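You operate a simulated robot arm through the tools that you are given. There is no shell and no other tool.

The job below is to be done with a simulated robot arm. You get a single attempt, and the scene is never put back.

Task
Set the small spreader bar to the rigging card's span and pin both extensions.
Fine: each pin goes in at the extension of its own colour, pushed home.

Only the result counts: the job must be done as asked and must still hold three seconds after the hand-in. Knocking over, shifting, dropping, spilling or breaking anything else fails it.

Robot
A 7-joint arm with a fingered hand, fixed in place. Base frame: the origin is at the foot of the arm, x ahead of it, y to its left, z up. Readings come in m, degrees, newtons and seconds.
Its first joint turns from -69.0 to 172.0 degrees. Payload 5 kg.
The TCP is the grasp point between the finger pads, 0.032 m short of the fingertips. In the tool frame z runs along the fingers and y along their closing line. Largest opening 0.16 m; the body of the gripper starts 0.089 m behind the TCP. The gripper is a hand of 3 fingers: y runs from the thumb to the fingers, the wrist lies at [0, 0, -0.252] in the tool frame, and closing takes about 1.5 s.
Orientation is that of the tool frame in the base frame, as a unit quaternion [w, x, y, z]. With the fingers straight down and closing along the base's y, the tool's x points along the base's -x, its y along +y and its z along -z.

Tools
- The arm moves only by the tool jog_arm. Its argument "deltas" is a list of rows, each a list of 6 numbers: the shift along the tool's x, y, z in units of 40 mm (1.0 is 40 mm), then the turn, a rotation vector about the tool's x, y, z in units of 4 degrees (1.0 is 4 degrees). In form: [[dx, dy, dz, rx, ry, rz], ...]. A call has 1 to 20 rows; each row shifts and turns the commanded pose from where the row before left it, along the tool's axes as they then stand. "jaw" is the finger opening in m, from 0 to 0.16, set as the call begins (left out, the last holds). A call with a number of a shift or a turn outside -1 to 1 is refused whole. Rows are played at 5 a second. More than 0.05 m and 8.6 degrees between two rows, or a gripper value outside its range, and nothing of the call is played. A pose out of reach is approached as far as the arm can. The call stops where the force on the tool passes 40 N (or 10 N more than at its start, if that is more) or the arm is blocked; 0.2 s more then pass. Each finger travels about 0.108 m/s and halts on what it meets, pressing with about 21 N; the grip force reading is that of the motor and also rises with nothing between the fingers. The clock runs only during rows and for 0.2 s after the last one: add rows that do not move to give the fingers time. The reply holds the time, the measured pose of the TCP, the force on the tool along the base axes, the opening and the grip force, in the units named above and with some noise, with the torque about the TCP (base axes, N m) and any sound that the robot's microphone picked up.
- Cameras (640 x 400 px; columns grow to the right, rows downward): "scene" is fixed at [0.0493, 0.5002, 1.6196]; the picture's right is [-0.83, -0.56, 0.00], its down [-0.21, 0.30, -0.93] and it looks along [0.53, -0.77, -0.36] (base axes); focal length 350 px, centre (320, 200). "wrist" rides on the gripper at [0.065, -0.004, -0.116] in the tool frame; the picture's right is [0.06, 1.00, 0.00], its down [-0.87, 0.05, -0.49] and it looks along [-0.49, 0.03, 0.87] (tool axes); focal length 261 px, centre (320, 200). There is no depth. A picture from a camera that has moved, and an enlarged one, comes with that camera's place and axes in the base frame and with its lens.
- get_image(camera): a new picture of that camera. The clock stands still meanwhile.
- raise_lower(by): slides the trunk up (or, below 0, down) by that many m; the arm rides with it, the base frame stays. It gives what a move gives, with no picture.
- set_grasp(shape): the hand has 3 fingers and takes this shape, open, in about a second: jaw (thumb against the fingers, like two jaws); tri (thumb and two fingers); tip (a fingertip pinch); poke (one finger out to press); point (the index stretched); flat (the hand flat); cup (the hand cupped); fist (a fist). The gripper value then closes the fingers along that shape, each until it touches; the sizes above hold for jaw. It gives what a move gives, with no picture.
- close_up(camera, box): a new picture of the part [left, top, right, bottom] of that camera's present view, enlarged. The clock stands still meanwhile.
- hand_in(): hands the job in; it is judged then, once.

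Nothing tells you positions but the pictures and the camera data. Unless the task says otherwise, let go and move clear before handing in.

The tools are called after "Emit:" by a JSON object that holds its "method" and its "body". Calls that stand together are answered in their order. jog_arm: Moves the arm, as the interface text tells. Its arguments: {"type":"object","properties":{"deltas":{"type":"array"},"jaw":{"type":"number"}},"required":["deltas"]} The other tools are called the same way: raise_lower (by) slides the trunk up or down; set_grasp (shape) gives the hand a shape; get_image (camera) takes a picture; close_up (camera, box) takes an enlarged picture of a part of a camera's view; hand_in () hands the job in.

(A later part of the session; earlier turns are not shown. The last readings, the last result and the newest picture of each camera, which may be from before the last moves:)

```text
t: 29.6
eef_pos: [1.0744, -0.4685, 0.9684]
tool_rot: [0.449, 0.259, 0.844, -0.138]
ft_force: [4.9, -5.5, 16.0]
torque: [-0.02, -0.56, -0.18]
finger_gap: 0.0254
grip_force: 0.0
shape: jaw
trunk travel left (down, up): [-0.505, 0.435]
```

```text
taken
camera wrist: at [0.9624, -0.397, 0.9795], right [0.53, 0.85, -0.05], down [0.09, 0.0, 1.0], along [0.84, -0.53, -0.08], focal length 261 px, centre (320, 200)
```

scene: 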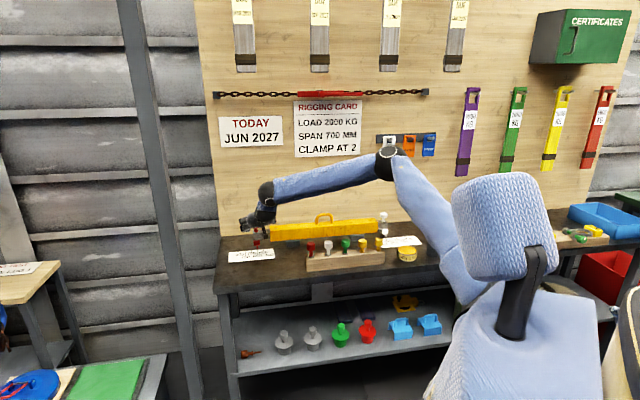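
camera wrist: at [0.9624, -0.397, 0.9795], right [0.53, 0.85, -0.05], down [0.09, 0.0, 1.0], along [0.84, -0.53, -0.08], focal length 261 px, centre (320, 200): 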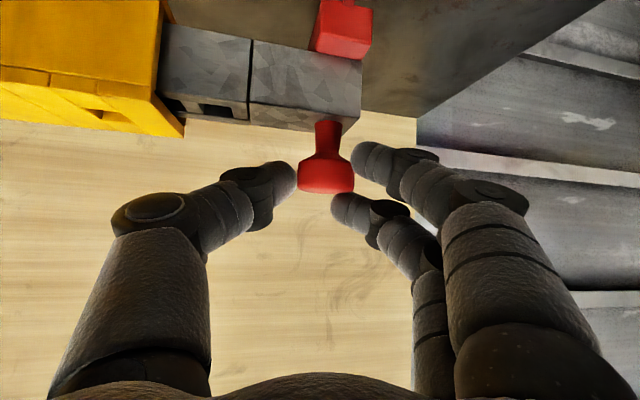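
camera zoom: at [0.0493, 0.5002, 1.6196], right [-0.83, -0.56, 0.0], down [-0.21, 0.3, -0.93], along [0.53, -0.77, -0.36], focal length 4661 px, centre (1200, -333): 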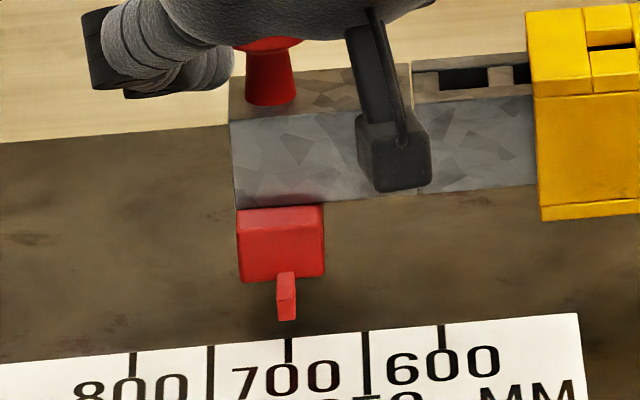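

The pointer still reads 700 after the partial release. I'll open the rest in stages and check.

Emit:
{"method": "jog_arm", "body": {"deltas": [[0, 0, 0, 0, 0, 0], [0, 0, 0, 0, 0, 0]], "jaw": 0.034}}

Emit:
{"method": "jog_arm", "body": {"deltas": [[0, 0, 0, 0, 0, 0], [0, 0, 0, 0, 0, 0], [0, 0, 0, 0, 0, 0]], "jaw": 0.055}}

Emit:
{"method": "close_up", "body": {"camera": "scene", "box": [230, 225, 278, 255]}}

Emit:
{"method": "get_image", "body": {"camera": "wrist"}}

```text
t: 30.2
eef_pos: [1.0741, -0.4682, 0.9693]
tool_rot: [0.449, 0.258, 0.844, -0.138]
ft_force: [1.0, -5.9, 13.6]
torque: [-0.02, -0.45, -0.17]
finger_gap: 0.0322
grip_force: 0.1
shape: jaw
trunk travel left (down, up): [-0.505, 0.435]
```

```text
t: 31.1
eef_pos: [1.0741, -0.468, 0.9672]
tool_rot: [0.448, 0.258, 0.845, -0.138]
ft_force: [0.4, 0.0, 0.4]
torque: [0.04, -0.02, 0.0]
finger_gap: 0.0545
grip_force: 0.0
shape: jaw
trunk travel left (down, up): [-0.505, 0.435]
```

```text
13.33 times, centred on (254, 240) of scene
camera zoom: at [0.0493, 0.5002, 1.6196], right [-0.83, -0.56, 0.0], down [-0.21, 0.3, -0.93], along [0.53, -0.77, -0.36], focal length 4661 px, centre (1200, -333)
```

zoom: 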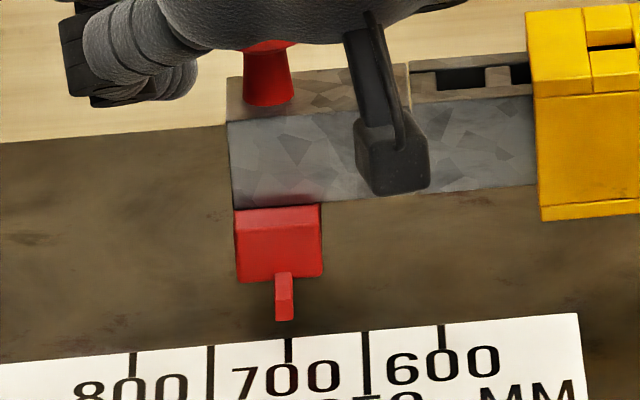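

```text
taken
camera wrist: at [0.963, -0.3968, 0.9781], right [0.53, 0.85, -0.05], down [0.1, 0.0, 1.0], along [0.84, -0.53, -0.08], focal length 261 px, centre (320, 200)
```

wrist: 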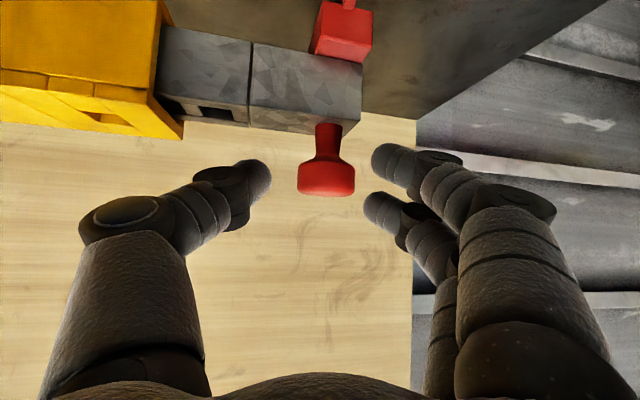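

The pointer is within about 1 mm of 700 after release. I'll open a bit more and lift straight up clear of the knob.

Emit:
{"method": "jog_arm", "body": {"deltas": [[0, 0, 0, 0, 0, 0], [0, 0, 0, 0, 0, 0], [-0.2, 0, -0.135, 0, 0, 0], [-0.36, 0, -0.242, 0, 0, 0], [-0.55, 0, -0.372, 0, 0, 0], [-0.55, 0, -0.372, 0, 0, 0]], "jaw": 0.07}}

Emit:
{"method": "close_up", "body": {"camera": "scene", "box": [230, 225, 278, 255]}}

Emit:
{"method": "close_up", "body": {"camera": "scene", "box": [250, 215, 298, 245]}}

Emit:
{"method": "get_image", "body": {"camera": "wrist"}}

```text
t: 32.5
eef_pos: [1.0748, -0.4676, 1.0495]
tool_rot: [0.449, 0.258, 0.844, -0.137]
ft_force: [-0.6, 0.4, 0.9]
torque: [0.0, 0.0, 0.0]
finger_gap: 0.0695
grip_force: 0.1
shape: jaw
trunk travel left (down, up): [-0.505, 0.435]
```

```text
13.33 times, centred on (254, 240) of scene
camera zoom: at [0.0493, 0.5002, 1.6196], right [-0.83, -0.56, 0.0], down [-0.21, 0.3, -0.93], along [0.53, -0.77, -0.36], focal length 4661 px, centre (1200, -333)
```

zoom: 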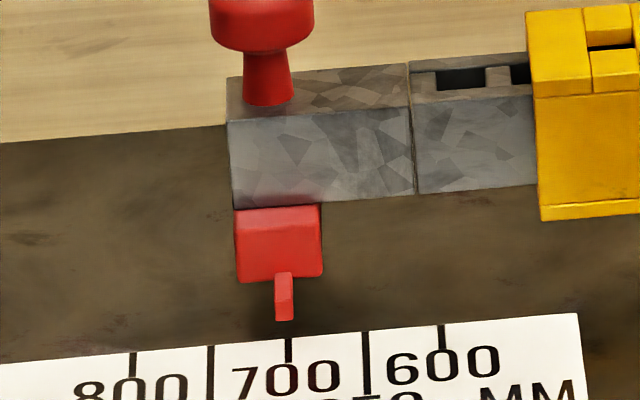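

```text
13.33 times, centred on (274, 230) of scene
camera zoom: at [0.0493, 0.5002, 1.6196], right [-0.83, -0.56, 0.0], down [-0.21, 0.3, -0.93], along [0.53, -0.77, -0.36], focal length 4661 px, centre (933, -200)
```

zoom: 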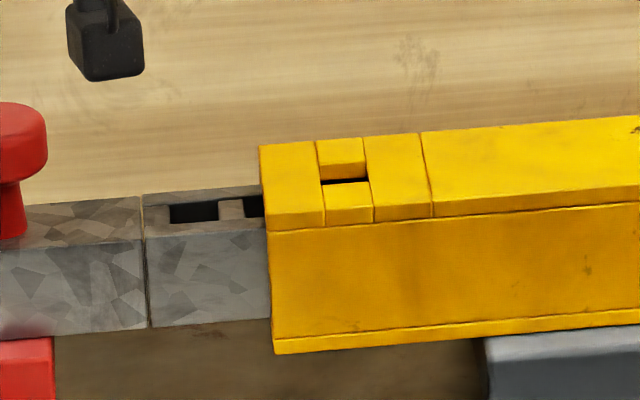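

```text
taken
camera wrist: at [0.9635, -0.3961, 1.0592], right [0.53, 0.85, -0.05], down [0.1, 0.0, 1.0], along [0.84, -0.53, -0.08], focal length 261 px, centre (320, 200)
```

wrist: 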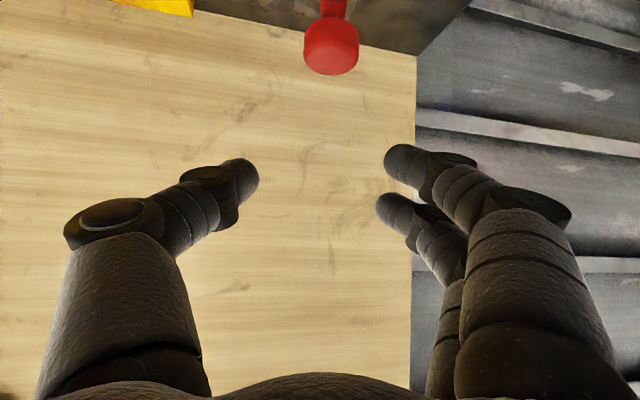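

Red extension is set. I'll retreat, bring the hand back to a 30° tilt aligned with the bar, and look at the pin rack.

Emit:
{"method": "jog_arm", "body": {"deltas": [[0.203, -0.477, -0.929, 0, 0, 0], [0.203, -0.477, -0.929, 0, 0, 0], [0.203, -0.477, -0.929, 0, 0, 0], [0.203, -0.477, -0.929, 0, 0, 0], [0.203, -0.477, -0.929, 0, 0, 0], [0, 0, 0, 0.76, 0, 0.513], [0, 0, 0, 0.76, 0, 0.513], [0, 0, 0, 0.76, 0, 0.513], [0, 0, 0, 0, 1, 0], [0, 0, 0, 0, 1, 0], [0, 0, 0, 0, 1, 0], [0, 0, 0, 0, 1, 0], [0, 0, 0, 0, 1, 0], [0, 0, 0, 0, 1, 0], [0, 0, 0, 0, 0.5, 0], [0, 0, 0, 0, 0, 0]]}}

Emit:
{"method": "get_image", "body": {"camera": "wrist"}}

Emit:
{"method": "get_image", "body": {"camera": "scene"}}

```text
t: 35.9
eef_pos: [0.8751, -0.4487, 1.1186]
tool_rot: [0.239, 0.37, 0.892, -0.099]
ft_force: [-0.5, -0.1, -0.8]
torque: [0.01, -0.02, -0.01]
finger_gap: 0.0693
grip_force: 0.1
shape: jaw
trunk travel left (down, up): [-0.505, 0.435]
```

```text
taken
camera wrist: at [0.7917, -0.3699, 1.1865], right [0.67, 0.74, -0.03], down [0.4, -0.32, 0.86], along [0.63, -0.59, -0.51], focal length 261 px, centre (320, 200)
```

wrist: 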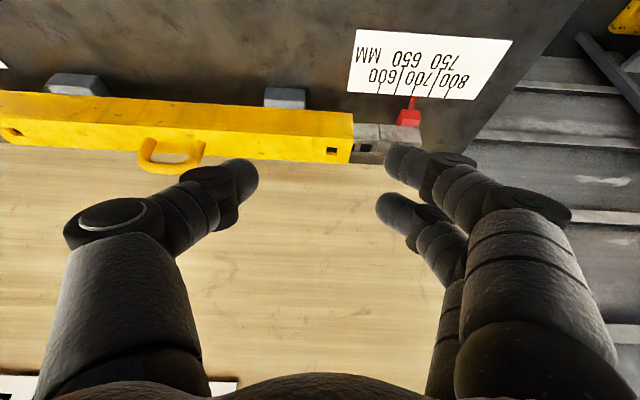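

```text
taken
```

scene: 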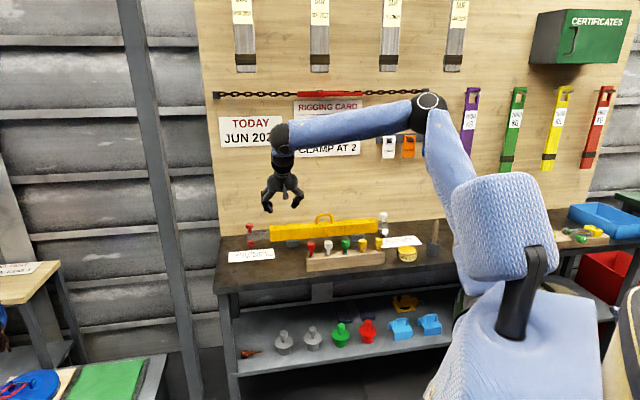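

I'll move back from the wall to bring the pin rack into the wrist camera's view.

Emit:
{"method": "jog_arm", "body": {"deltas": [[0.973, -0.4375, -0.5625, 0, 0, 0], [0.973, -0.4375, -0.5625, 0, 0, 0], [0.973, -0.4375, -0.5625, 0, 0, 0], [0.973, -0.4375, -0.5625, 0, 0, 0], [0, 0, 0, 0, 0, 0]]}}

Emit:
{"method": "get_image", "body": {"camera": "wrist"}}

Emit:
{"method": "close_up", "body": {"camera": "wrist", "box": [180, 40, 420, 190]}}

Emit:
{"method": "close_up", "body": {"camera": "scene", "box": [296, 232, 344, 262]}}

```text
t: 37.0
eef_pos: [0.7011, -0.3707, 1.1185]
tool_rot: [0.239, 0.369, 0.893, -0.099]
ft_force: [0.0, -0.6, -0.6]
torque: [0.0, 0.01, 0.01]
finger_gap: 0.0696
grip_force: 0.1
shape: jaw
trunk travel left (down, up): [-0.505, 0.435]
```

```text
taken
camera wrist: at [0.6159, -0.2919, 1.186], right [0.67, 0.74, -0.03], down [0.4, -0.32, 0.86], along [0.63, -0.59, -0.51], focal length 261 px, centre (320, 200)
```

wrist: 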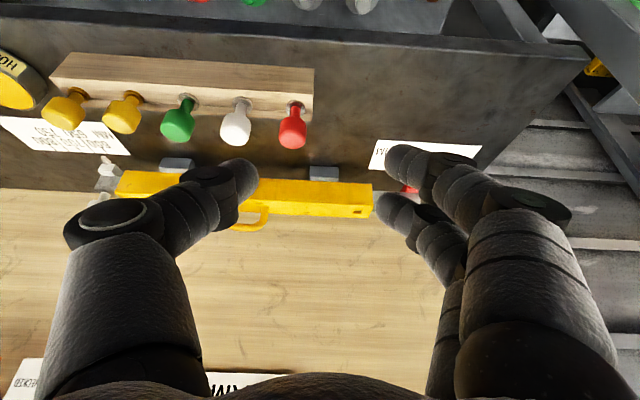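

```text
2.67 times, centred on (300, 115) of wrist
camera zoom: at [0.6159, -0.2919, 1.186], right [0.67, 0.74, -0.03], down [0.4, -0.32, 0.86], along [0.63, -0.59, -0.51], focal length 695 px, centre (373, 427)
```

zoom: 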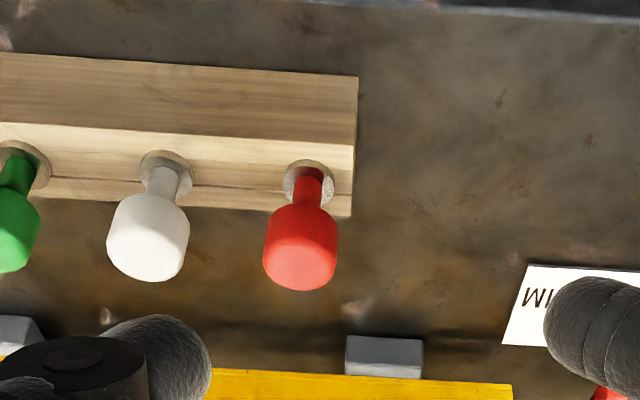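

```text
13.33 times, centred on (320, 247) of scene
camera zoom: at [0.0493, 0.5002, 1.6196], right [-0.83, -0.56, 0.0], down [-0.21, 0.3, -0.93], along [0.53, -0.77, -0.36], focal length 4661 px, centre (320, -427)
```

zoom: 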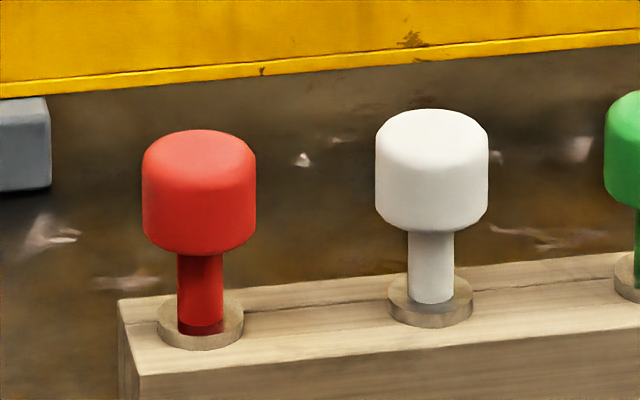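

The red pin's head is around (0.756,-0.471,0.965), standing in a socket ring at the rack's end. I'll narrow the fingers and hover above it.

Emit:
{"method": "jog_arm", "body": {"deltas": [[-0.274, -0.201, 0.797, 0, 0, 0], [-0.274, -0.201, 0.797, 0, 0, 0], [-0.274, -0.201, 0.797, 0, 0, 0], [-0.274, -0.201, 0.797, 0, 0, 0], [0, 0, 0, 0, 0, 0]], "jaw": 0.058}}

Emit:
{"method": "get_image", "body": {"camera": "wrist"}}

Emit:
{"method": "close_up", "body": {"camera": "scene", "box": [272, 210, 368, 270]}}

```text
t: 38.2
eef_pos: [0.7486, -0.4651, 1.0316]
tool_rot: [0.239, 0.37, 0.892, -0.099]
ft_force: [-0.5, 0.8, 0.5]
torque: [0.02, 0.01, -0.01]
finger_gap: 0.0582
grip_force: 0.2
shape: jaw
trunk travel left (down, up): [-0.505, 0.435]
```

```text
taken
camera wrist: at [0.6639, -0.3871, 1.099], right [0.67, 0.74, -0.03], down [0.4, -0.32, 0.86], along [0.63, -0.59, -0.51], focal length 261 px, centre (320, 200)
```

wrist: 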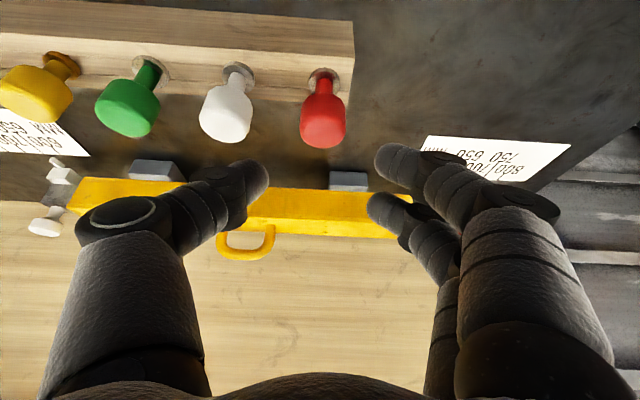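

```text
6.67 times, centred on (320, 240) of scene
camera zoom: at [0.0493, 0.5002, 1.6196], right [-0.83, -0.56, 0.0], down [-0.21, 0.3, -0.93], along [0.53, -0.77, -0.36], focal length 2331 px, centre (320, -67)
```

zoom: 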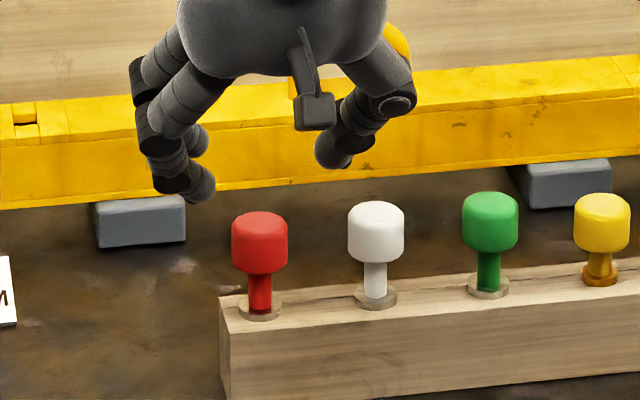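

The pin is centred between the fingers. I'll descend around the head.

Emit:
{"method": "jog_arm", "body": {"deltas": [[0.165, 0, 0.306, 0, 0, 0], [0.165, 0, 0.306, 0, 0, 0], [0.165, 0, 0.306, 0, 0, 0], [0.165, 0, 0.306, 0, 0, 0], [0, 0, 0, 0, 0, 0]]}}

Emit:
{"method": "get_image", "body": {"camera": "wrist"}}

Emit:
{"method": "close_up", "body": {"camera": "scene", "box": [272, 210, 368, 270]}}

```text
t: 39.5
eef_pos: [0.7486, -0.4658, 0.9745]
tool_rot: [0.239, 0.37, 0.892, -0.099]
ft_force: [-0.7, 0.4, 1.1]
torque: [0.02, 0.02, -0.02]
finger_gap: 0.0585
grip_force: 0.1
shape: jaw
trunk travel left (down, up): [-0.505, 0.435]
```

```text
taken
camera wrist: at [0.6647, -0.3881, 1.0426], right [0.67, 0.74, -0.03], down [0.4, -0.32, 0.86], along [0.63, -0.59, -0.51], focal length 261 px, centre (320, 200)
```

wrist: 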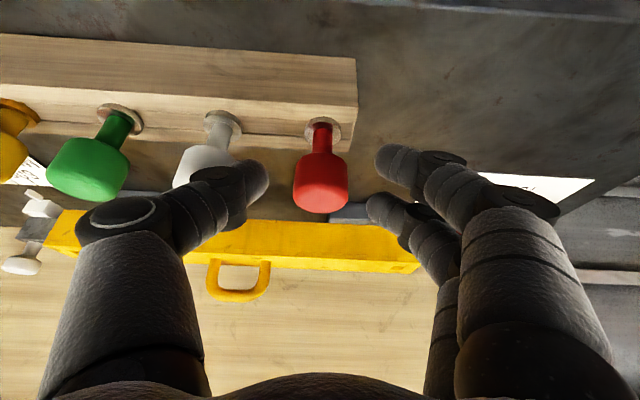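

```text
6.67 times, centred on (320, 240) of scene
camera zoom: at [0.0493, 0.5002, 1.6196], right [-0.83, -0.56, 0.0], down [-0.21, 0.3, -0.93], along [0.53, -0.77, -0.36], focal length 2331 px, centre (320, -67)
```

zoom: 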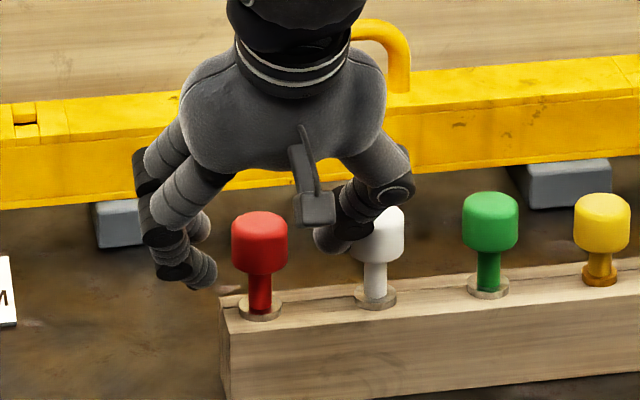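

The head sits squarely between the fingertips, so I'll close on it.

Emit:
{"method": "jog_arm", "body": {"deltas": [[0, 0, 0, 0, 0, 0], [0, 0, 0, 0, 0, 0], [0, 0, 0, 0, 0, 0], [0, 0, 0, 0, 0, 0], [0, 0, 0, 0, 0, 0]], "jaw": 0.01}}

Emit:
{"method": "get_image", "body": {"camera": "wrist"}}

Emit:
{"method": "close_up", "body": {"camera": "scene", "box": [272, 210, 368, 270]}}

```text
t: 40.6
eef_pos: [0.7492, -0.4678, 0.9757]
tool_rot: [0.239, 0.37, 0.892, -0.099]
ft_force: [0.4, -0.9, 0.5]
torque: [-0.03, -0.02, 0.01]
finger_gap: 0.0118
grip_force: 21.1
shape: jaw
trunk travel left (down, up): [-0.505, 0.435]
```

```text
taken
camera wrist: at [0.6649, -0.3881, 1.0425], right [0.67, 0.74, -0.03], down [0.4, -0.32, 0.86], along [0.63, -0.59, -0.51], focal length 261 px, centre (320, 200)
```

wrist: 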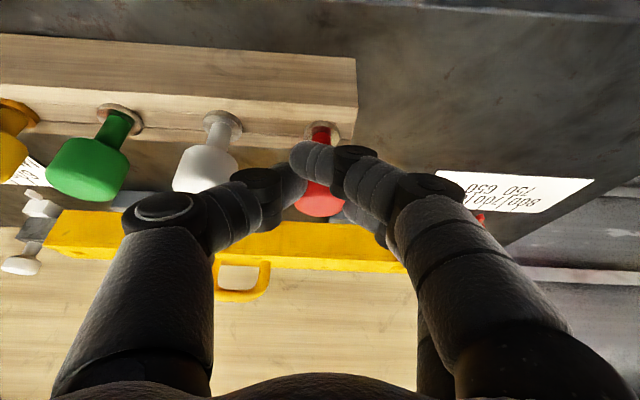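

```text
6.67 times, centred on (320, 240) of scene
camera zoom: at [0.0493, 0.5002, 1.6196], right [-0.83, -0.56, 0.0], down [-0.21, 0.3, -0.93], along [0.53, -0.77, -0.36], focal length 2331 px, centre (320, -67)
```

zoom: 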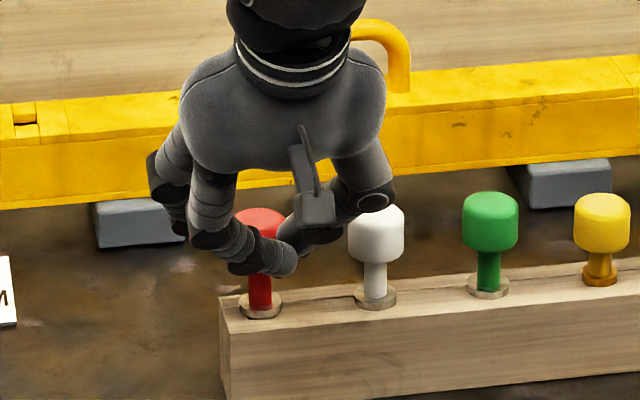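

The fingers are wrapped around the head, one finger low on the neck. I'll lift gently 20 mm and see whether the pin comes up straight.

Emit:
{"method": "jog_arm", "body": {"deltas": [[-0.083, 0, -0.144, 0, 0, 0], [-0.083, 0, -0.144, 0, 0, 0], [-0.083, 0, -0.144, 0, 0, 0], [0, 0, 0, 0, 0, 0]]}}

Emit:
{"method": "get_image", "body": {"camera": "wrist"}}

Emit:
{"method": "close_up", "body": {"camera": "scene", "box": [272, 210, 368, 270]}}

```text
t: 41.6
eef_pos: [0.7488, -0.4665, 0.9952]
tool_rot: [0.239, 0.37, 0.892, -0.1]
ft_force: [-1.0, 0.0, -1.3]
torque: [0.05, 0.04, 0.0]
finger_gap: 0.0118
grip_force: 21.1
shape: jaw
trunk travel left (down, up): [-0.505, 0.435]
```

```text
taken
camera wrist: at [0.6654, -0.3878, 1.0622], right [0.67, 0.74, -0.03], down [0.4, -0.32, 0.86], along [0.63, -0.59, -0.51], focal length 261 px, centre (320, 200)
```

wrist: 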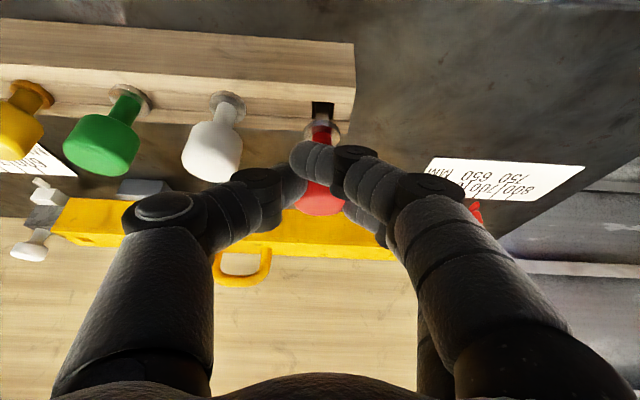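

```text
6.67 times, centred on (320, 240) of scene
camera zoom: at [0.0493, 0.5002, 1.6196], right [-0.83, -0.56, 0.0], down [-0.21, 0.3, -0.93], along [0.53, -0.77, -0.36], focal length 2331 px, centre (320, -67)
```

zoom: 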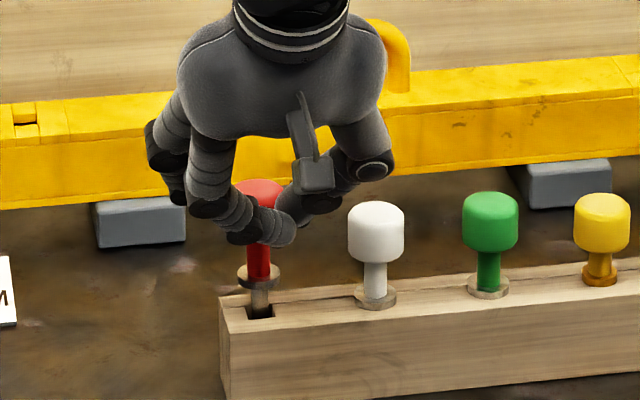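

The pin comes up straight with its flange, so "home" means the flange seated on the bar. I'll lift further to clear.

Emit:
{"method": "jog_arm", "body": {"deltas": [[-0.2, 0, -0.346, 0, 0, 0], [-0.2, 0, -0.346, 0, 0, 0], [-0.2, 0, -0.346, 0, 0, 0], [-0.2, 0, -0.346, 0, 0, 0], [-0.2, 0, -0.346, 0, 0, 0], [0, 0, 0, 0, 0, 0]]}}

Emit:
{"method": "get_image", "body": {"camera": "wrist"}}

Emit:
{"method": "close_up", "body": {"camera": "scene", "box": [272, 200, 368, 260]}}

```text
t: 43.0
eef_pos: [0.749, -0.4685, 1.0749]
tool_rot: [0.239, 0.37, 0.892, -0.1]
ft_force: [-0.4, 0.3, -1.5]
torque: [-0.02, 0.03, 0.02]
finger_gap: 0.0118
grip_force: 20.7
shape: jaw
trunk travel left (down, up): [-0.505, 0.435]
```

```text
taken
camera wrist: at [0.6658, -0.3882, 1.1426], right [0.67, 0.74, -0.03], down [0.4, -0.32, 0.86], along [0.63, -0.59, -0.51], focal length 261 px, centre (320, 200)
```

wrist: 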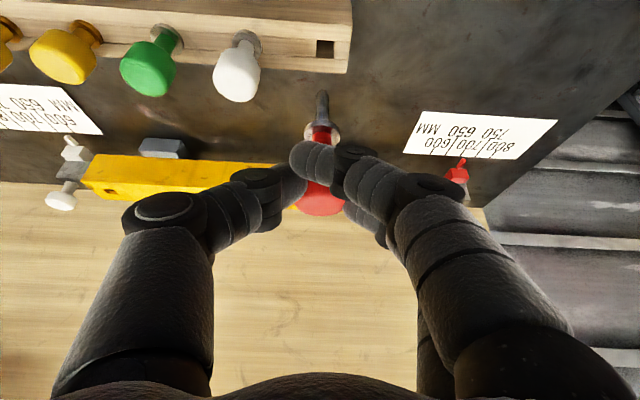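

```text
6.67 times, centred on (320, 230) of scene
camera zoom: at [0.0493, 0.5002, 1.6196], right [-0.83, -0.56, 0.0], down [-0.21, 0.3, -0.93], along [0.53, -0.77, -0.36], focal length 2331 px, centre (320, 0)
```

zoom: 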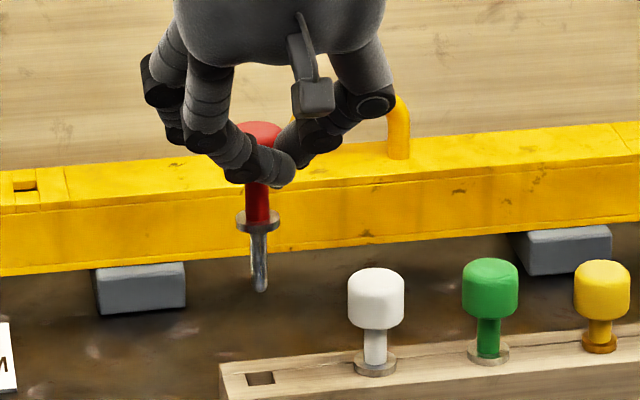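

The red pin hangs nearly vertical with about a 43 mm shaft and a tapered tip; the bar's red-side hole is at about (1.010,-0.553,0.935). I'll carry it to a hover above that hole.

Emit:
{"method": "jog_arm", "body": {"deltas": [[-0.646, 0.39, 0.337, 0, 0, 0], [-0.646, 0.39, 0.337, 0, 0, 0], [-0.646, 0.39, 0.337, 0, 0, 0], [-0.646, 0.39, 0.337, 0, 0, 0], [-0.646, 0.39, 0.337, 0, 0, 0], [-0.646, 0.39, 0.337, 0, 0, 0], [-0.646, 0.39, 0.337, 0, 0, 0], [0, 0, 0, 0, 0, 0]]}}

Emit:
{"method": "get_image", "body": {"camera": "wrist"}}

Emit:
{"method": "close_up", "body": {"camera": "scene", "box": [230, 190, 326, 250]}}

```text
t: 44.9
eef_pos: [0.9686, -0.5339, 1.0844]
tool_rot: [0.24, 0.37, 0.892, -0.099]
ft_force: [-0.4, 0.7, -0.2]
torque: [-0.01, 0.03, -0.02]
finger_gap: 0.0116
grip_force: 21.2
shape: jaw
trunk travel left (down, up): [-0.505, 0.435]
```

```text
taken
camera wrist: at [0.8858, -0.4546, 1.1519], right [0.67, 0.74, -0.03], down [0.4, -0.32, 0.86], along [0.63, -0.59, -0.51], focal length 261 px, centre (320, 200)
```

wrist: 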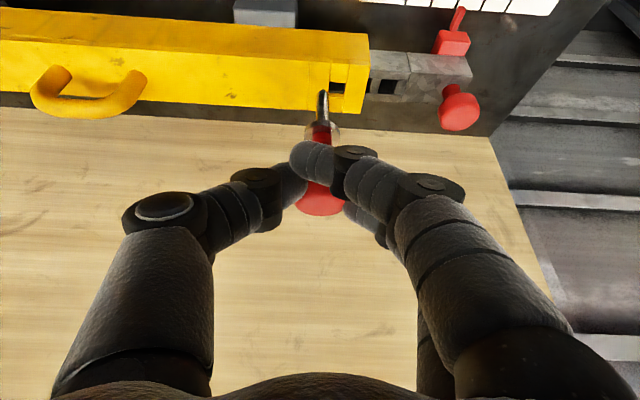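

```text
6.67 times, centred on (278, 220) of scene
camera zoom: at [0.0493, 0.5002, 1.6196], right [-0.83, -0.56, 0.0], down [-0.21, 0.3, -0.93], along [0.53, -0.77, -0.36], focal length 2331 px, centre (600, 67)
```

zoom: 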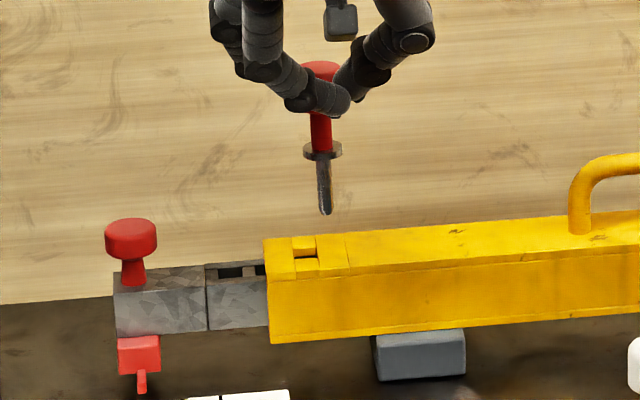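

Tip is at about (0.980,-0.543,0.984) and the hole at about (1.009,-0.550,0.94). I'll shift the tip over the hole and come down to about 15 mm above it.

Emit:
{"method": "jog_arm", "body": {"deltas": [[-0.109, 0.19, 0.424, 0, 0, 0], [-0.109, 0.19, 0.424, 0, 0, 0], [0, 0, 0, 0, 0, 0]]}}

Emit:
{"method": "close_up", "body": {"camera": "wrist", "box": [260, 50, 420, 150]}}

Emit:
{"method": "close_up", "body": {"camera": "scene", "box": [250, 205, 298, 235]}}

```text
t: 45.6
eef_pos: [0.9975, -0.5407, 1.0591]
tool_rot: [0.24, 0.37, 0.892, -0.099]
ft_force: [-0.1, 0.0, -0.1]
torque: [0.04, -0.01, -0.03]
finger_gap: 0.0115
grip_force: 21.2
shape: jaw
trunk travel left (down, up): [-0.505, 0.435]
```

```text
4.00 times, centred on (340, 100) of wrist
camera zoom: at [0.9149, -0.4611, 1.1256], right [0.67, 0.74, -0.03], down [0.4, -0.32, 0.86], along [0.63, -0.59, -0.51], focal length 1043 px, centre (240, 600)
```

zoom: 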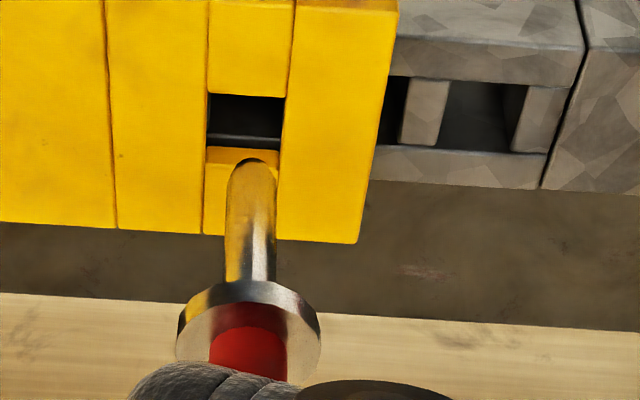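

```text
13.33 times, centred on (274, 220) of scene
camera zoom: at [0.0493, 0.5002, 1.6196], right [-0.83, -0.56, 0.0], down [-0.21, 0.3, -0.93], along [0.53, -0.77, -0.36], focal length 4661 px, centre (933, -67)
```

zoom: 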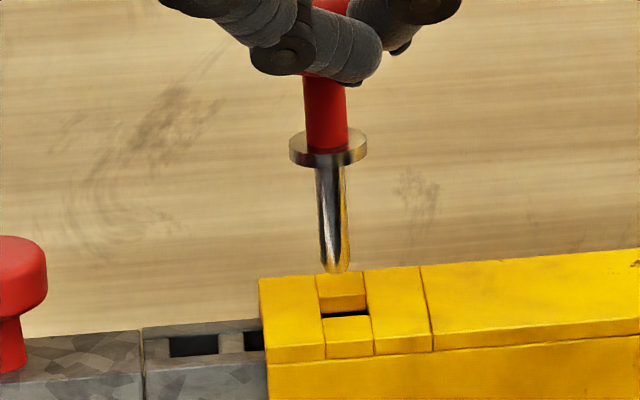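

The tip is roughly 7 mm short of the hole centre in the wall direction and about 2 mm off along the bar. I'll correct and lower by 10 mm.

Emit:
{"method": "jog_arm", "body": {"deltas": [[-0.037, -0.0625, 0.31, 0, 0, 0], [0, 0, 0, 0, 0, 0]]}}

Emit:
{"method": "close_up", "body": {"camera": "wrist", "box": [260, 50, 420, 150]}}

Emit:
{"method": "close_up", "body": {"camera": "scene", "box": [250, 205, 298, 235]}}

```text
t: 46.2
eef_pos: [1.002, -0.5471, 1.0474]
tool_rot: [0.239, 0.37, 0.892, -0.1]
ft_force: [0.2, -0.5, -1.0]
torque: [-0.01, 0.0, 0.03]
finger_gap: 0.0119
grip_force: 20.6
shape: jaw
trunk travel left (down, up): [-0.505, 0.435]
```

```text
4.00 times, centred on (340, 100) of wrist
camera zoom: at [0.9188, -0.4682, 1.1154], right [0.67, 0.74, -0.03], down [0.4, -0.32, 0.86], along [0.63, -0.59, -0.51], focal length 1043 px, centre (240, 600)
```

zoom: 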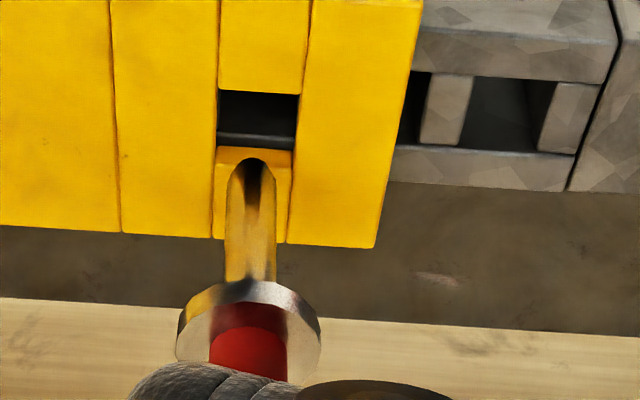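

```text
13.33 times, centred on (274, 220) of scene
camera zoom: at [0.0493, 0.5002, 1.6196], right [-0.83, -0.56, 0.0], down [-0.21, 0.3, -0.93], along [0.53, -0.77, -0.36], focal length 4661 px, centre (933, -67)
```

zoom: 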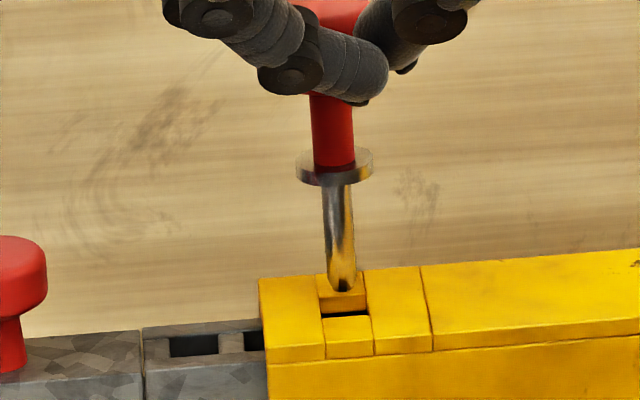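

Tip and hole now agree to within a couple of millimetres. I'll lower straight down in small steps and watch the force.

Emit:
{"method": "jog_arm", "body": {"deltas": [[0.05, 0.01, 0.087, 0, 0, 0], [0.05, 0.01, 0.087, 0, 0, 0], [0.05, 0, 0.087, 0, 0, 0], [0.05, 0, 0.087, 0, 0, 0], [0, 0, 0, 0, 0, 0]]}}

Emit:
{"method": "close_up", "body": {"camera": "wrist", "box": [260, 50, 420, 150]}}

Emit:
{"method": "close_up", "body": {"camera": "scene", "box": [250, 205, 298, 235]}}

```text
t: 47.5
eef_pos: [1.0015, -0.5453, 1.0319]
tool_rot: [0.239, 0.369, 0.893, -0.099]
ft_force: [0.1, 0.0, 0.8]
torque: [-0.01, -0.04, 0.01]
finger_gap: 0.0065
grip_force: 21.0
shape: jaw
trunk travel left (down, up): [-0.505, 0.435]
```

```text
4.00 times, centred on (340, 100) of wrist
camera zoom: at [0.9181, -0.4672, 1.0991], right [0.67, 0.74, -0.03], down [0.4, -0.32, 0.86], along [0.63, -0.59, -0.51], focal length 1043 px, centre (240, 600)
```

zoom: 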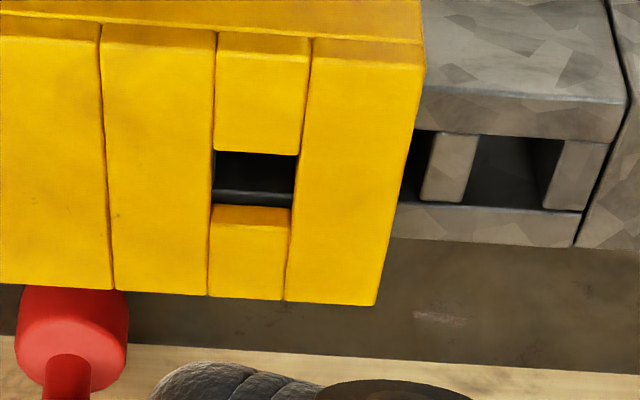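

```text
13.33 times, centred on (274, 220) of scene
camera zoom: at [0.0493, 0.5002, 1.6196], right [-0.83, -0.56, 0.0], down [-0.21, 0.3, -0.93], along [0.53, -0.77, -0.36], focal length 4661 px, centre (933, -67)
```

zoom: 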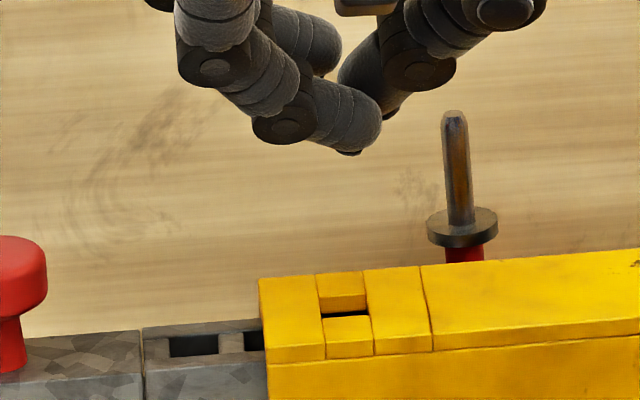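

The pin slipped out of my grip when the tip touched the lip of the hole, and it seems to be standing head-down behind the bar. I'll look carefully before anything else.

Emit:
{"method": "get_image", "body": {"camera": "wrist"}}

Emit:
{"method": "close_up", "body": {"camera": "scene", "box": [230, 185, 342, 255]}}

Emit:
{"method": "close_up", "body": {"camera": "wrist", "box": [200, 80, 360, 180]}}

```text
taken
camera wrist: at [0.9181, -0.4672, 1.0991], right [0.67, 0.74, -0.03], down [0.4, -0.32, 0.86], along [0.63, -0.59, -0.51], focal length 261 px, centre (320, 200)
```

wrist: 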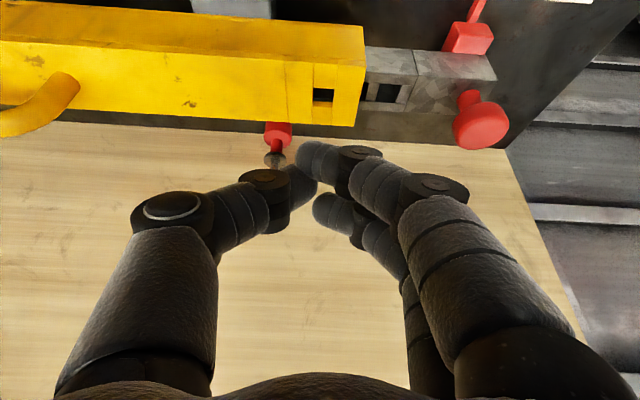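

```text
5.71 times, centred on (286, 220) of scene
camera zoom: at [0.0493, 0.5002, 1.6196], right [-0.83, -0.56, 0.0], down [-0.21, 0.3, -0.93], along [0.53, -0.77, -0.36], focal length 1998 px, centre (514, 86)
```

zoom: 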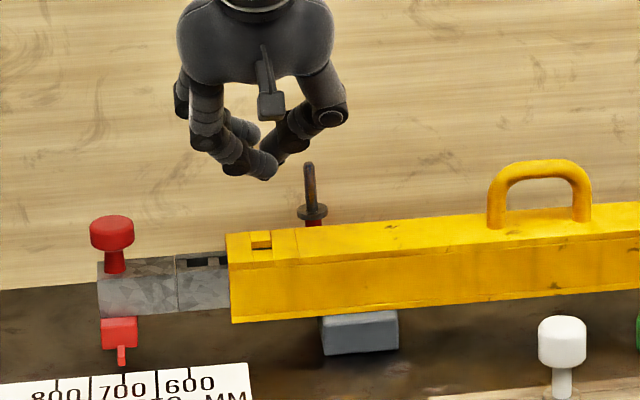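

```text
4.00 times, centred on (280, 130) of wrist
camera zoom: at [0.9181, -0.4672, 1.0991], right [0.67, 0.74, -0.03], down [0.4, -0.32, 0.86], along [0.63, -0.59, -0.51], focal length 1043 px, centre (480, 480)
```

zoom: 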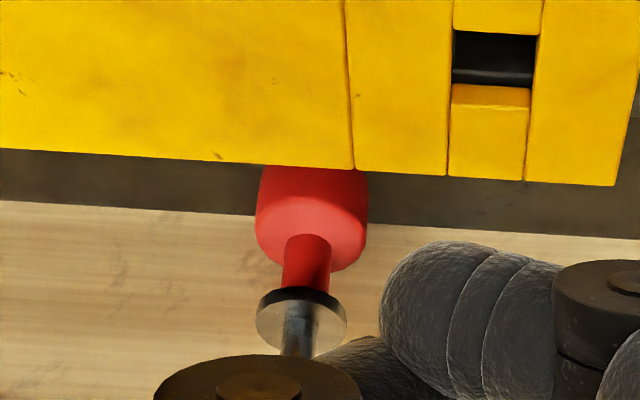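

The red pin stands inverted at about (1.037,-0.642), flange z≈0.931, between bar and wall; nothing else moved. I'll rise clear and try other hand shapes in free air, since the jaw's two spread fingers straddle the pin head badly.

Emit:
{"method": "jog_arm", "body": {"deltas": [[0, 0, 0, 0, 0, 0], [-0.2, 0, -0.346, 0, 0, 0], [-0.2, 0, -0.346, 0, 0, 0], [-0.2, 0, -0.346, 0, 0, 0], [0.433, 0, -0.25, 0, 0, 0], [0.866, 0, -0.5, 0, 0, 0], [0.866, 0, -0.5, 0, 0, 0], [0, 0, 0, 0, 0, 0]], "jaw": 0.05}}

Emit:
{"method": "set_grasp", "body": {"shape": "tip"}}

Emit:
{"method": "get_image", "body": {"camera": "wrist"}}

Emit:
{"method": "jog_arm", "body": {"deltas": [[0, 0, 0, 0, 0, 0], [0, 0, 0, 0, 0, 0], [0, 0, 0, 0, 0, 0], [0, 0, 0, 0, 0, 0], [0, 0, 0, 0, 0, 0]], "jaw": 0.03}}

Emit:
{"method": "get_image", "body": {"camera": "wrist"}}

Emit:
{"method": "get_image", "body": {"camera": "scene"}}

```text
t: 49.2
eef_pos: [0.9317, -0.4768, 1.079]
tool_rot: [0.239, 0.37, 0.892, -0.1]
ft_force: [0.2, -0.3, -0.5]
torque: [0.02, 0.03, -0.01]
finger_gap: 0.0495
grip_force: 0.1
shape: jaw
trunk travel left (down, up): [-0.505, 0.435]
```

```text
t: 50.1
eef_pos: [0.9319, -0.4766, 1.0801]
tool_rot: [0.239, 0.369, 0.892, -0.099]
ft_force: [0.3, -0.4, 0.3]
torque: [0.01, -0.01, -0.01]
finger_gap: 0.1599
grip_force: 0.0
shape: tip
trunk travel left (down, up): [-0.505, 0.435]
```

```text
taken
camera wrist: at [0.8482, -0.3968, 1.1474], right [0.67, 0.74, -0.03], down [0.4, -0.32, 0.86], along [0.63, -0.59, -0.51], focal length 261 px, centre (320, 200)
```

wrist: 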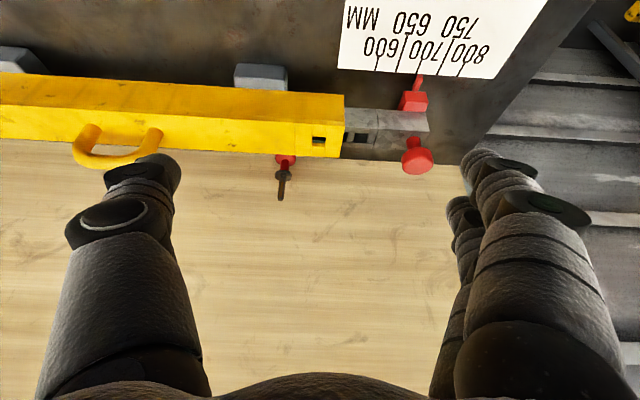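

```text
t: 51.4
eef_pos: [0.9314, -0.475, 1.0791]
tool_rot: [0.239, 0.37, 0.893, -0.099]
ft_force: [0.7, -0.3, -0.8]
torque: [-0.01, 0.02, 0.02]
finger_gap: 0.0306
grip_force: 0.1
shape: tip
trunk travel left (down, up): [-0.505, 0.435]
```

```text
taken
camera wrist: at [0.8482, -0.3968, 1.1474], right [0.67, 0.74, -0.03], down [0.4, -0.32, 0.86], along [0.63, -0.59, -0.51], focal length 261 px, centre (320, 200)
```

wrist: 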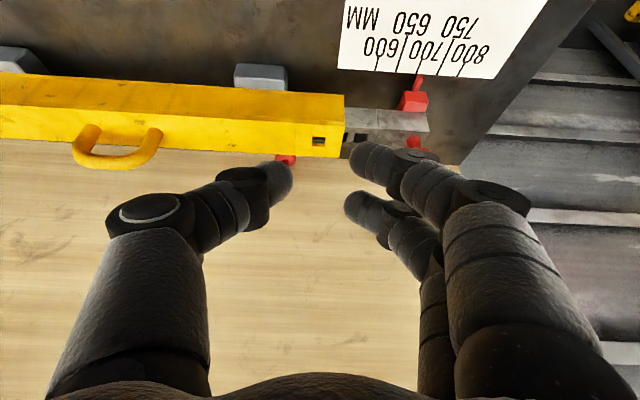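

```text
taken
```

scene: 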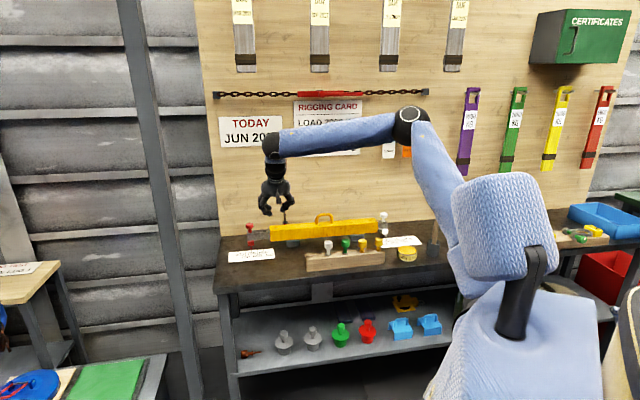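

"Tip" looks just like "jaw". I'll try "tri".

Emit:
{"method": "set_grasp", "body": {"shape": "tri"}}

Emit:
{"method": "get_image", "body": {"camera": "wrist"}}

Emit:
{"method": "jog_arm", "body": {"deltas": [[0, 0, 0, 0, 0, 0], [0, 0, 0, 0, 0, 0], [0, 0, 0, 0, 0, 0], [0, 0, 0, 0, 0, 0], [0, 0, 0, 0, 0, 0]], "jaw": 0.03}}

Emit:
{"method": "get_image", "body": {"camera": "wrist"}}

Emit:
{"method": "close_up", "body": {"camera": "scene", "box": [230, 150, 326, 210]}}

Emit:
{"method": "jog_arm", "body": {"deltas": [[0, 0, 0, 0, 0, 0], [0, 0, 0, 0, 0, 0], [0, 0, 0, 0, 0, 0]], "jaw": 0.0}}

Emit:
{"method": "get_image", "body": {"camera": "wrist"}}

```text
t: 52.2
eef_pos: [0.9321, -0.4772, 1.0808]
tool_rot: [0.239, 0.369, 0.892, -0.099]
ft_force: [0.6, 1.1, 0.0]
torque: [0.0, -0.03, 0.02]
finger_gap: 0.1597
grip_force: 0.0
shape: tri
trunk travel left (down, up): [-0.505, 0.435]
```

```text
taken
camera wrist: at [0.8482, -0.3969, 1.1474], right [0.67, 0.74, -0.03], down [0.4, -0.32, 0.86], along [0.63, -0.59, -0.51], focal length 261 px, centre (320, 200)
```

wrist: 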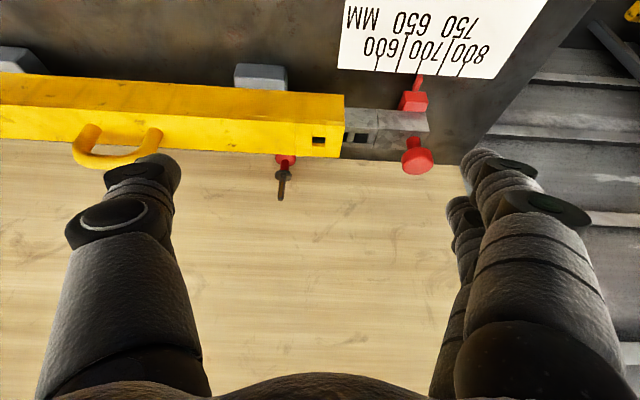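

```text
t: 53.5
eef_pos: [0.933, -0.4744, 1.0803]
tool_rot: [0.24, 0.369, 0.892, -0.099]
ft_force: [-0.4, -0.4, -0.1]
torque: [-0.02, -0.02, -0.01]
finger_gap: 0.0304
grip_force: 0.1
shape: tri
trunk travel left (down, up): [-0.505, 0.435]
```

```text
taken
camera wrist: at [0.8482, -0.3969, 1.1474], right [0.67, 0.74, -0.03], down [0.4, -0.32, 0.86], along [0.63, -0.59, -0.51], focal length 261 px, centre (320, 200)
```

wrist: 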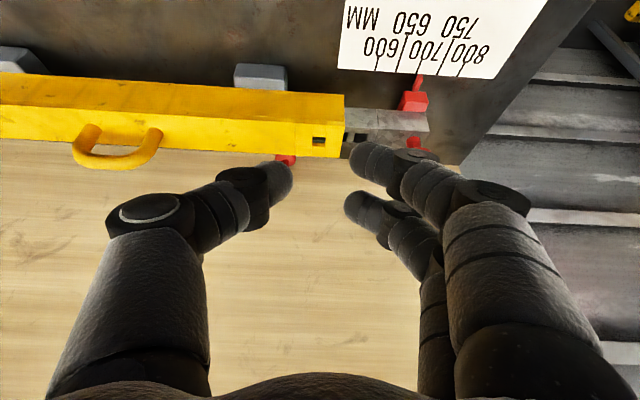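

```text
6.67 times, centred on (278, 180) of scene
camera zoom: at [0.0493, 0.5002, 1.6196], right [-0.83, -0.56, 0.0], down [-0.21, 0.3, -0.93], along [0.53, -0.77, -0.36], focal length 2331 px, centre (600, 333)
```

zoom: 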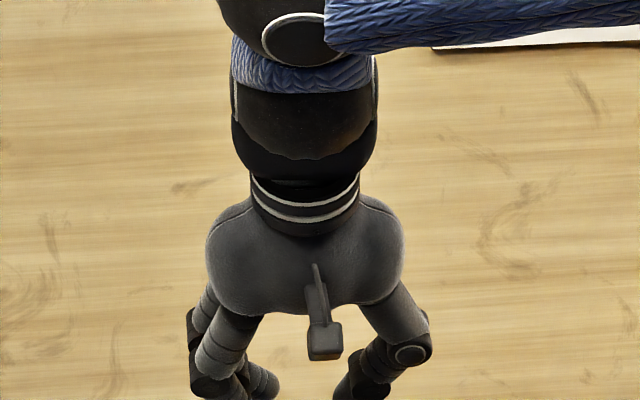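

```text
t: 54.2
eef_pos: [0.9312, -0.4765, 1.0804]
tool_rot: [0.239, 0.37, 0.892, -0.099]
ft_force: [-0.1, 0.0, 0.0]
torque: [0.01, -0.02, 0.04]
finger_gap: 0.0
grip_force: 21.3
shape: tri
trunk travel left (down, up): [-0.505, 0.435]
```

```text
taken
camera wrist: at [0.8482, -0.3969, 1.1474], right [0.67, 0.74, -0.03], down [0.4, -0.32, 0.86], along [0.63, -0.59, -0.51], focal length 261 px, centre (320, 200)
```

wrist: 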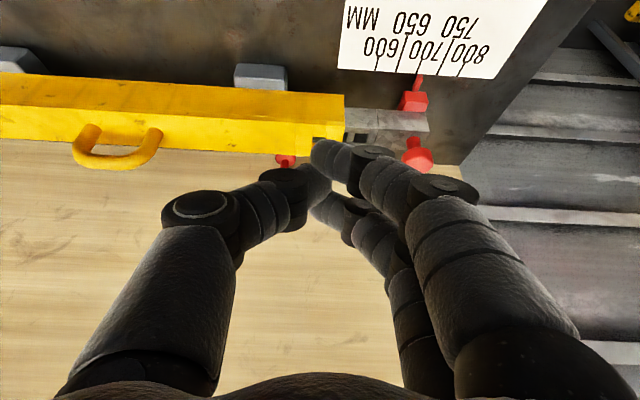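

All three grip shapes share the same geometry; closed fingertips meet about 26 mm beyond the TCP, so my first grip was too low, on the neck. Next I retrieve the inverted pin by its shaft: turn to a radial direction, tilt to 60°, and look from a pre-approach point.

Emit:
{"method": "set_grasp", "body": {"shape": "jaw"}}

Emit:
{"method": "jog_arm", "body": {"deltas": [[0, 0, -0.5, 0, 0, 0], [0, 0, 0, -0.458, 0, -0.794], [0, 0, 0, -0.458, 0, -0.794], [0, 0, 0, -0.458, 0, -0.794], [0, 0, 0, 0, -1, 0], [0, 0, 0, 0, -1, 0], [0, 0, 0, 0, -1, 0], [0, 0, 0, 0, -1, 0], [0, 0, 0, 0, -1, 0], [0, 0, 0, 0, -1, 0], [0, 0, 0, 0, -1, 0], [0, 0, 0, 0, -0.5, 0], [0, 0, 0, 0, 0, 0]], "jaw": 0.06}}

Emit:
{"method": "get_image", "body": {"camera": "wrist"}}

Emit:
{"method": "get_image", "body": {"camera": "scene"}}

```text
t: 55.1
eef_pos: [0.9316, -0.4757, 1.0796]
tool_rot: [0.239, 0.369, 0.893, -0.099]
ft_force: [-0.2, -0.4, 0.2]
torque: [0.0, 0.0, 0.01]
finger_gap: 0.1599
grip_force: 0.1
shape: jaw
trunk travel left (down, up): [-0.505, 0.435]
```

```text
t: 58.0
eef_pos: [0.9249, -0.4696, 1.0966]
tool_rot: [0.478, 0.253, 0.828, -0.147]
ft_force: [0.8, 0.6, -0.5]
torque: [0.04, -0.01, 0.03]
finger_gap: 0.0606
grip_force: 0.0
shape: jaw
trunk travel left (down, up): [-0.505, 0.435]
```

```text
taken
camera wrist: at [0.8127, -0.3971, 1.0983], right [0.53, 0.84, -0.05], down [0.04, 0.04, 1.0], along [0.85, -0.53, -0.01], focal length 261 px, centre (320, 200)
```

wrist: 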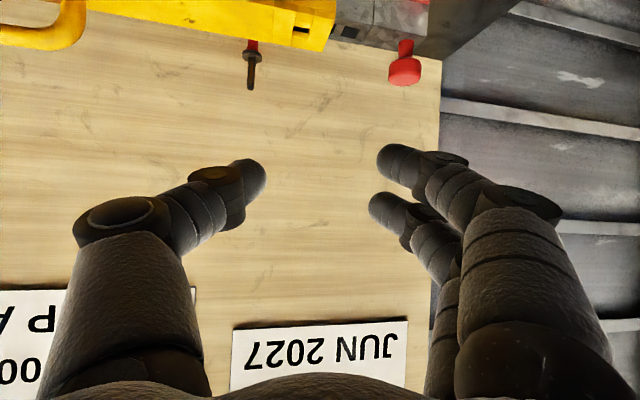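

```text
taken
```

scene: 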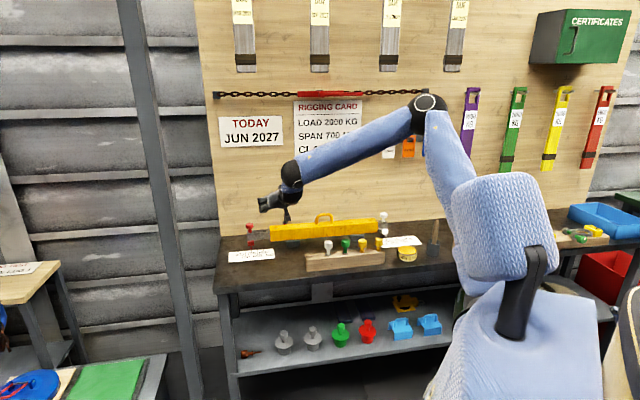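

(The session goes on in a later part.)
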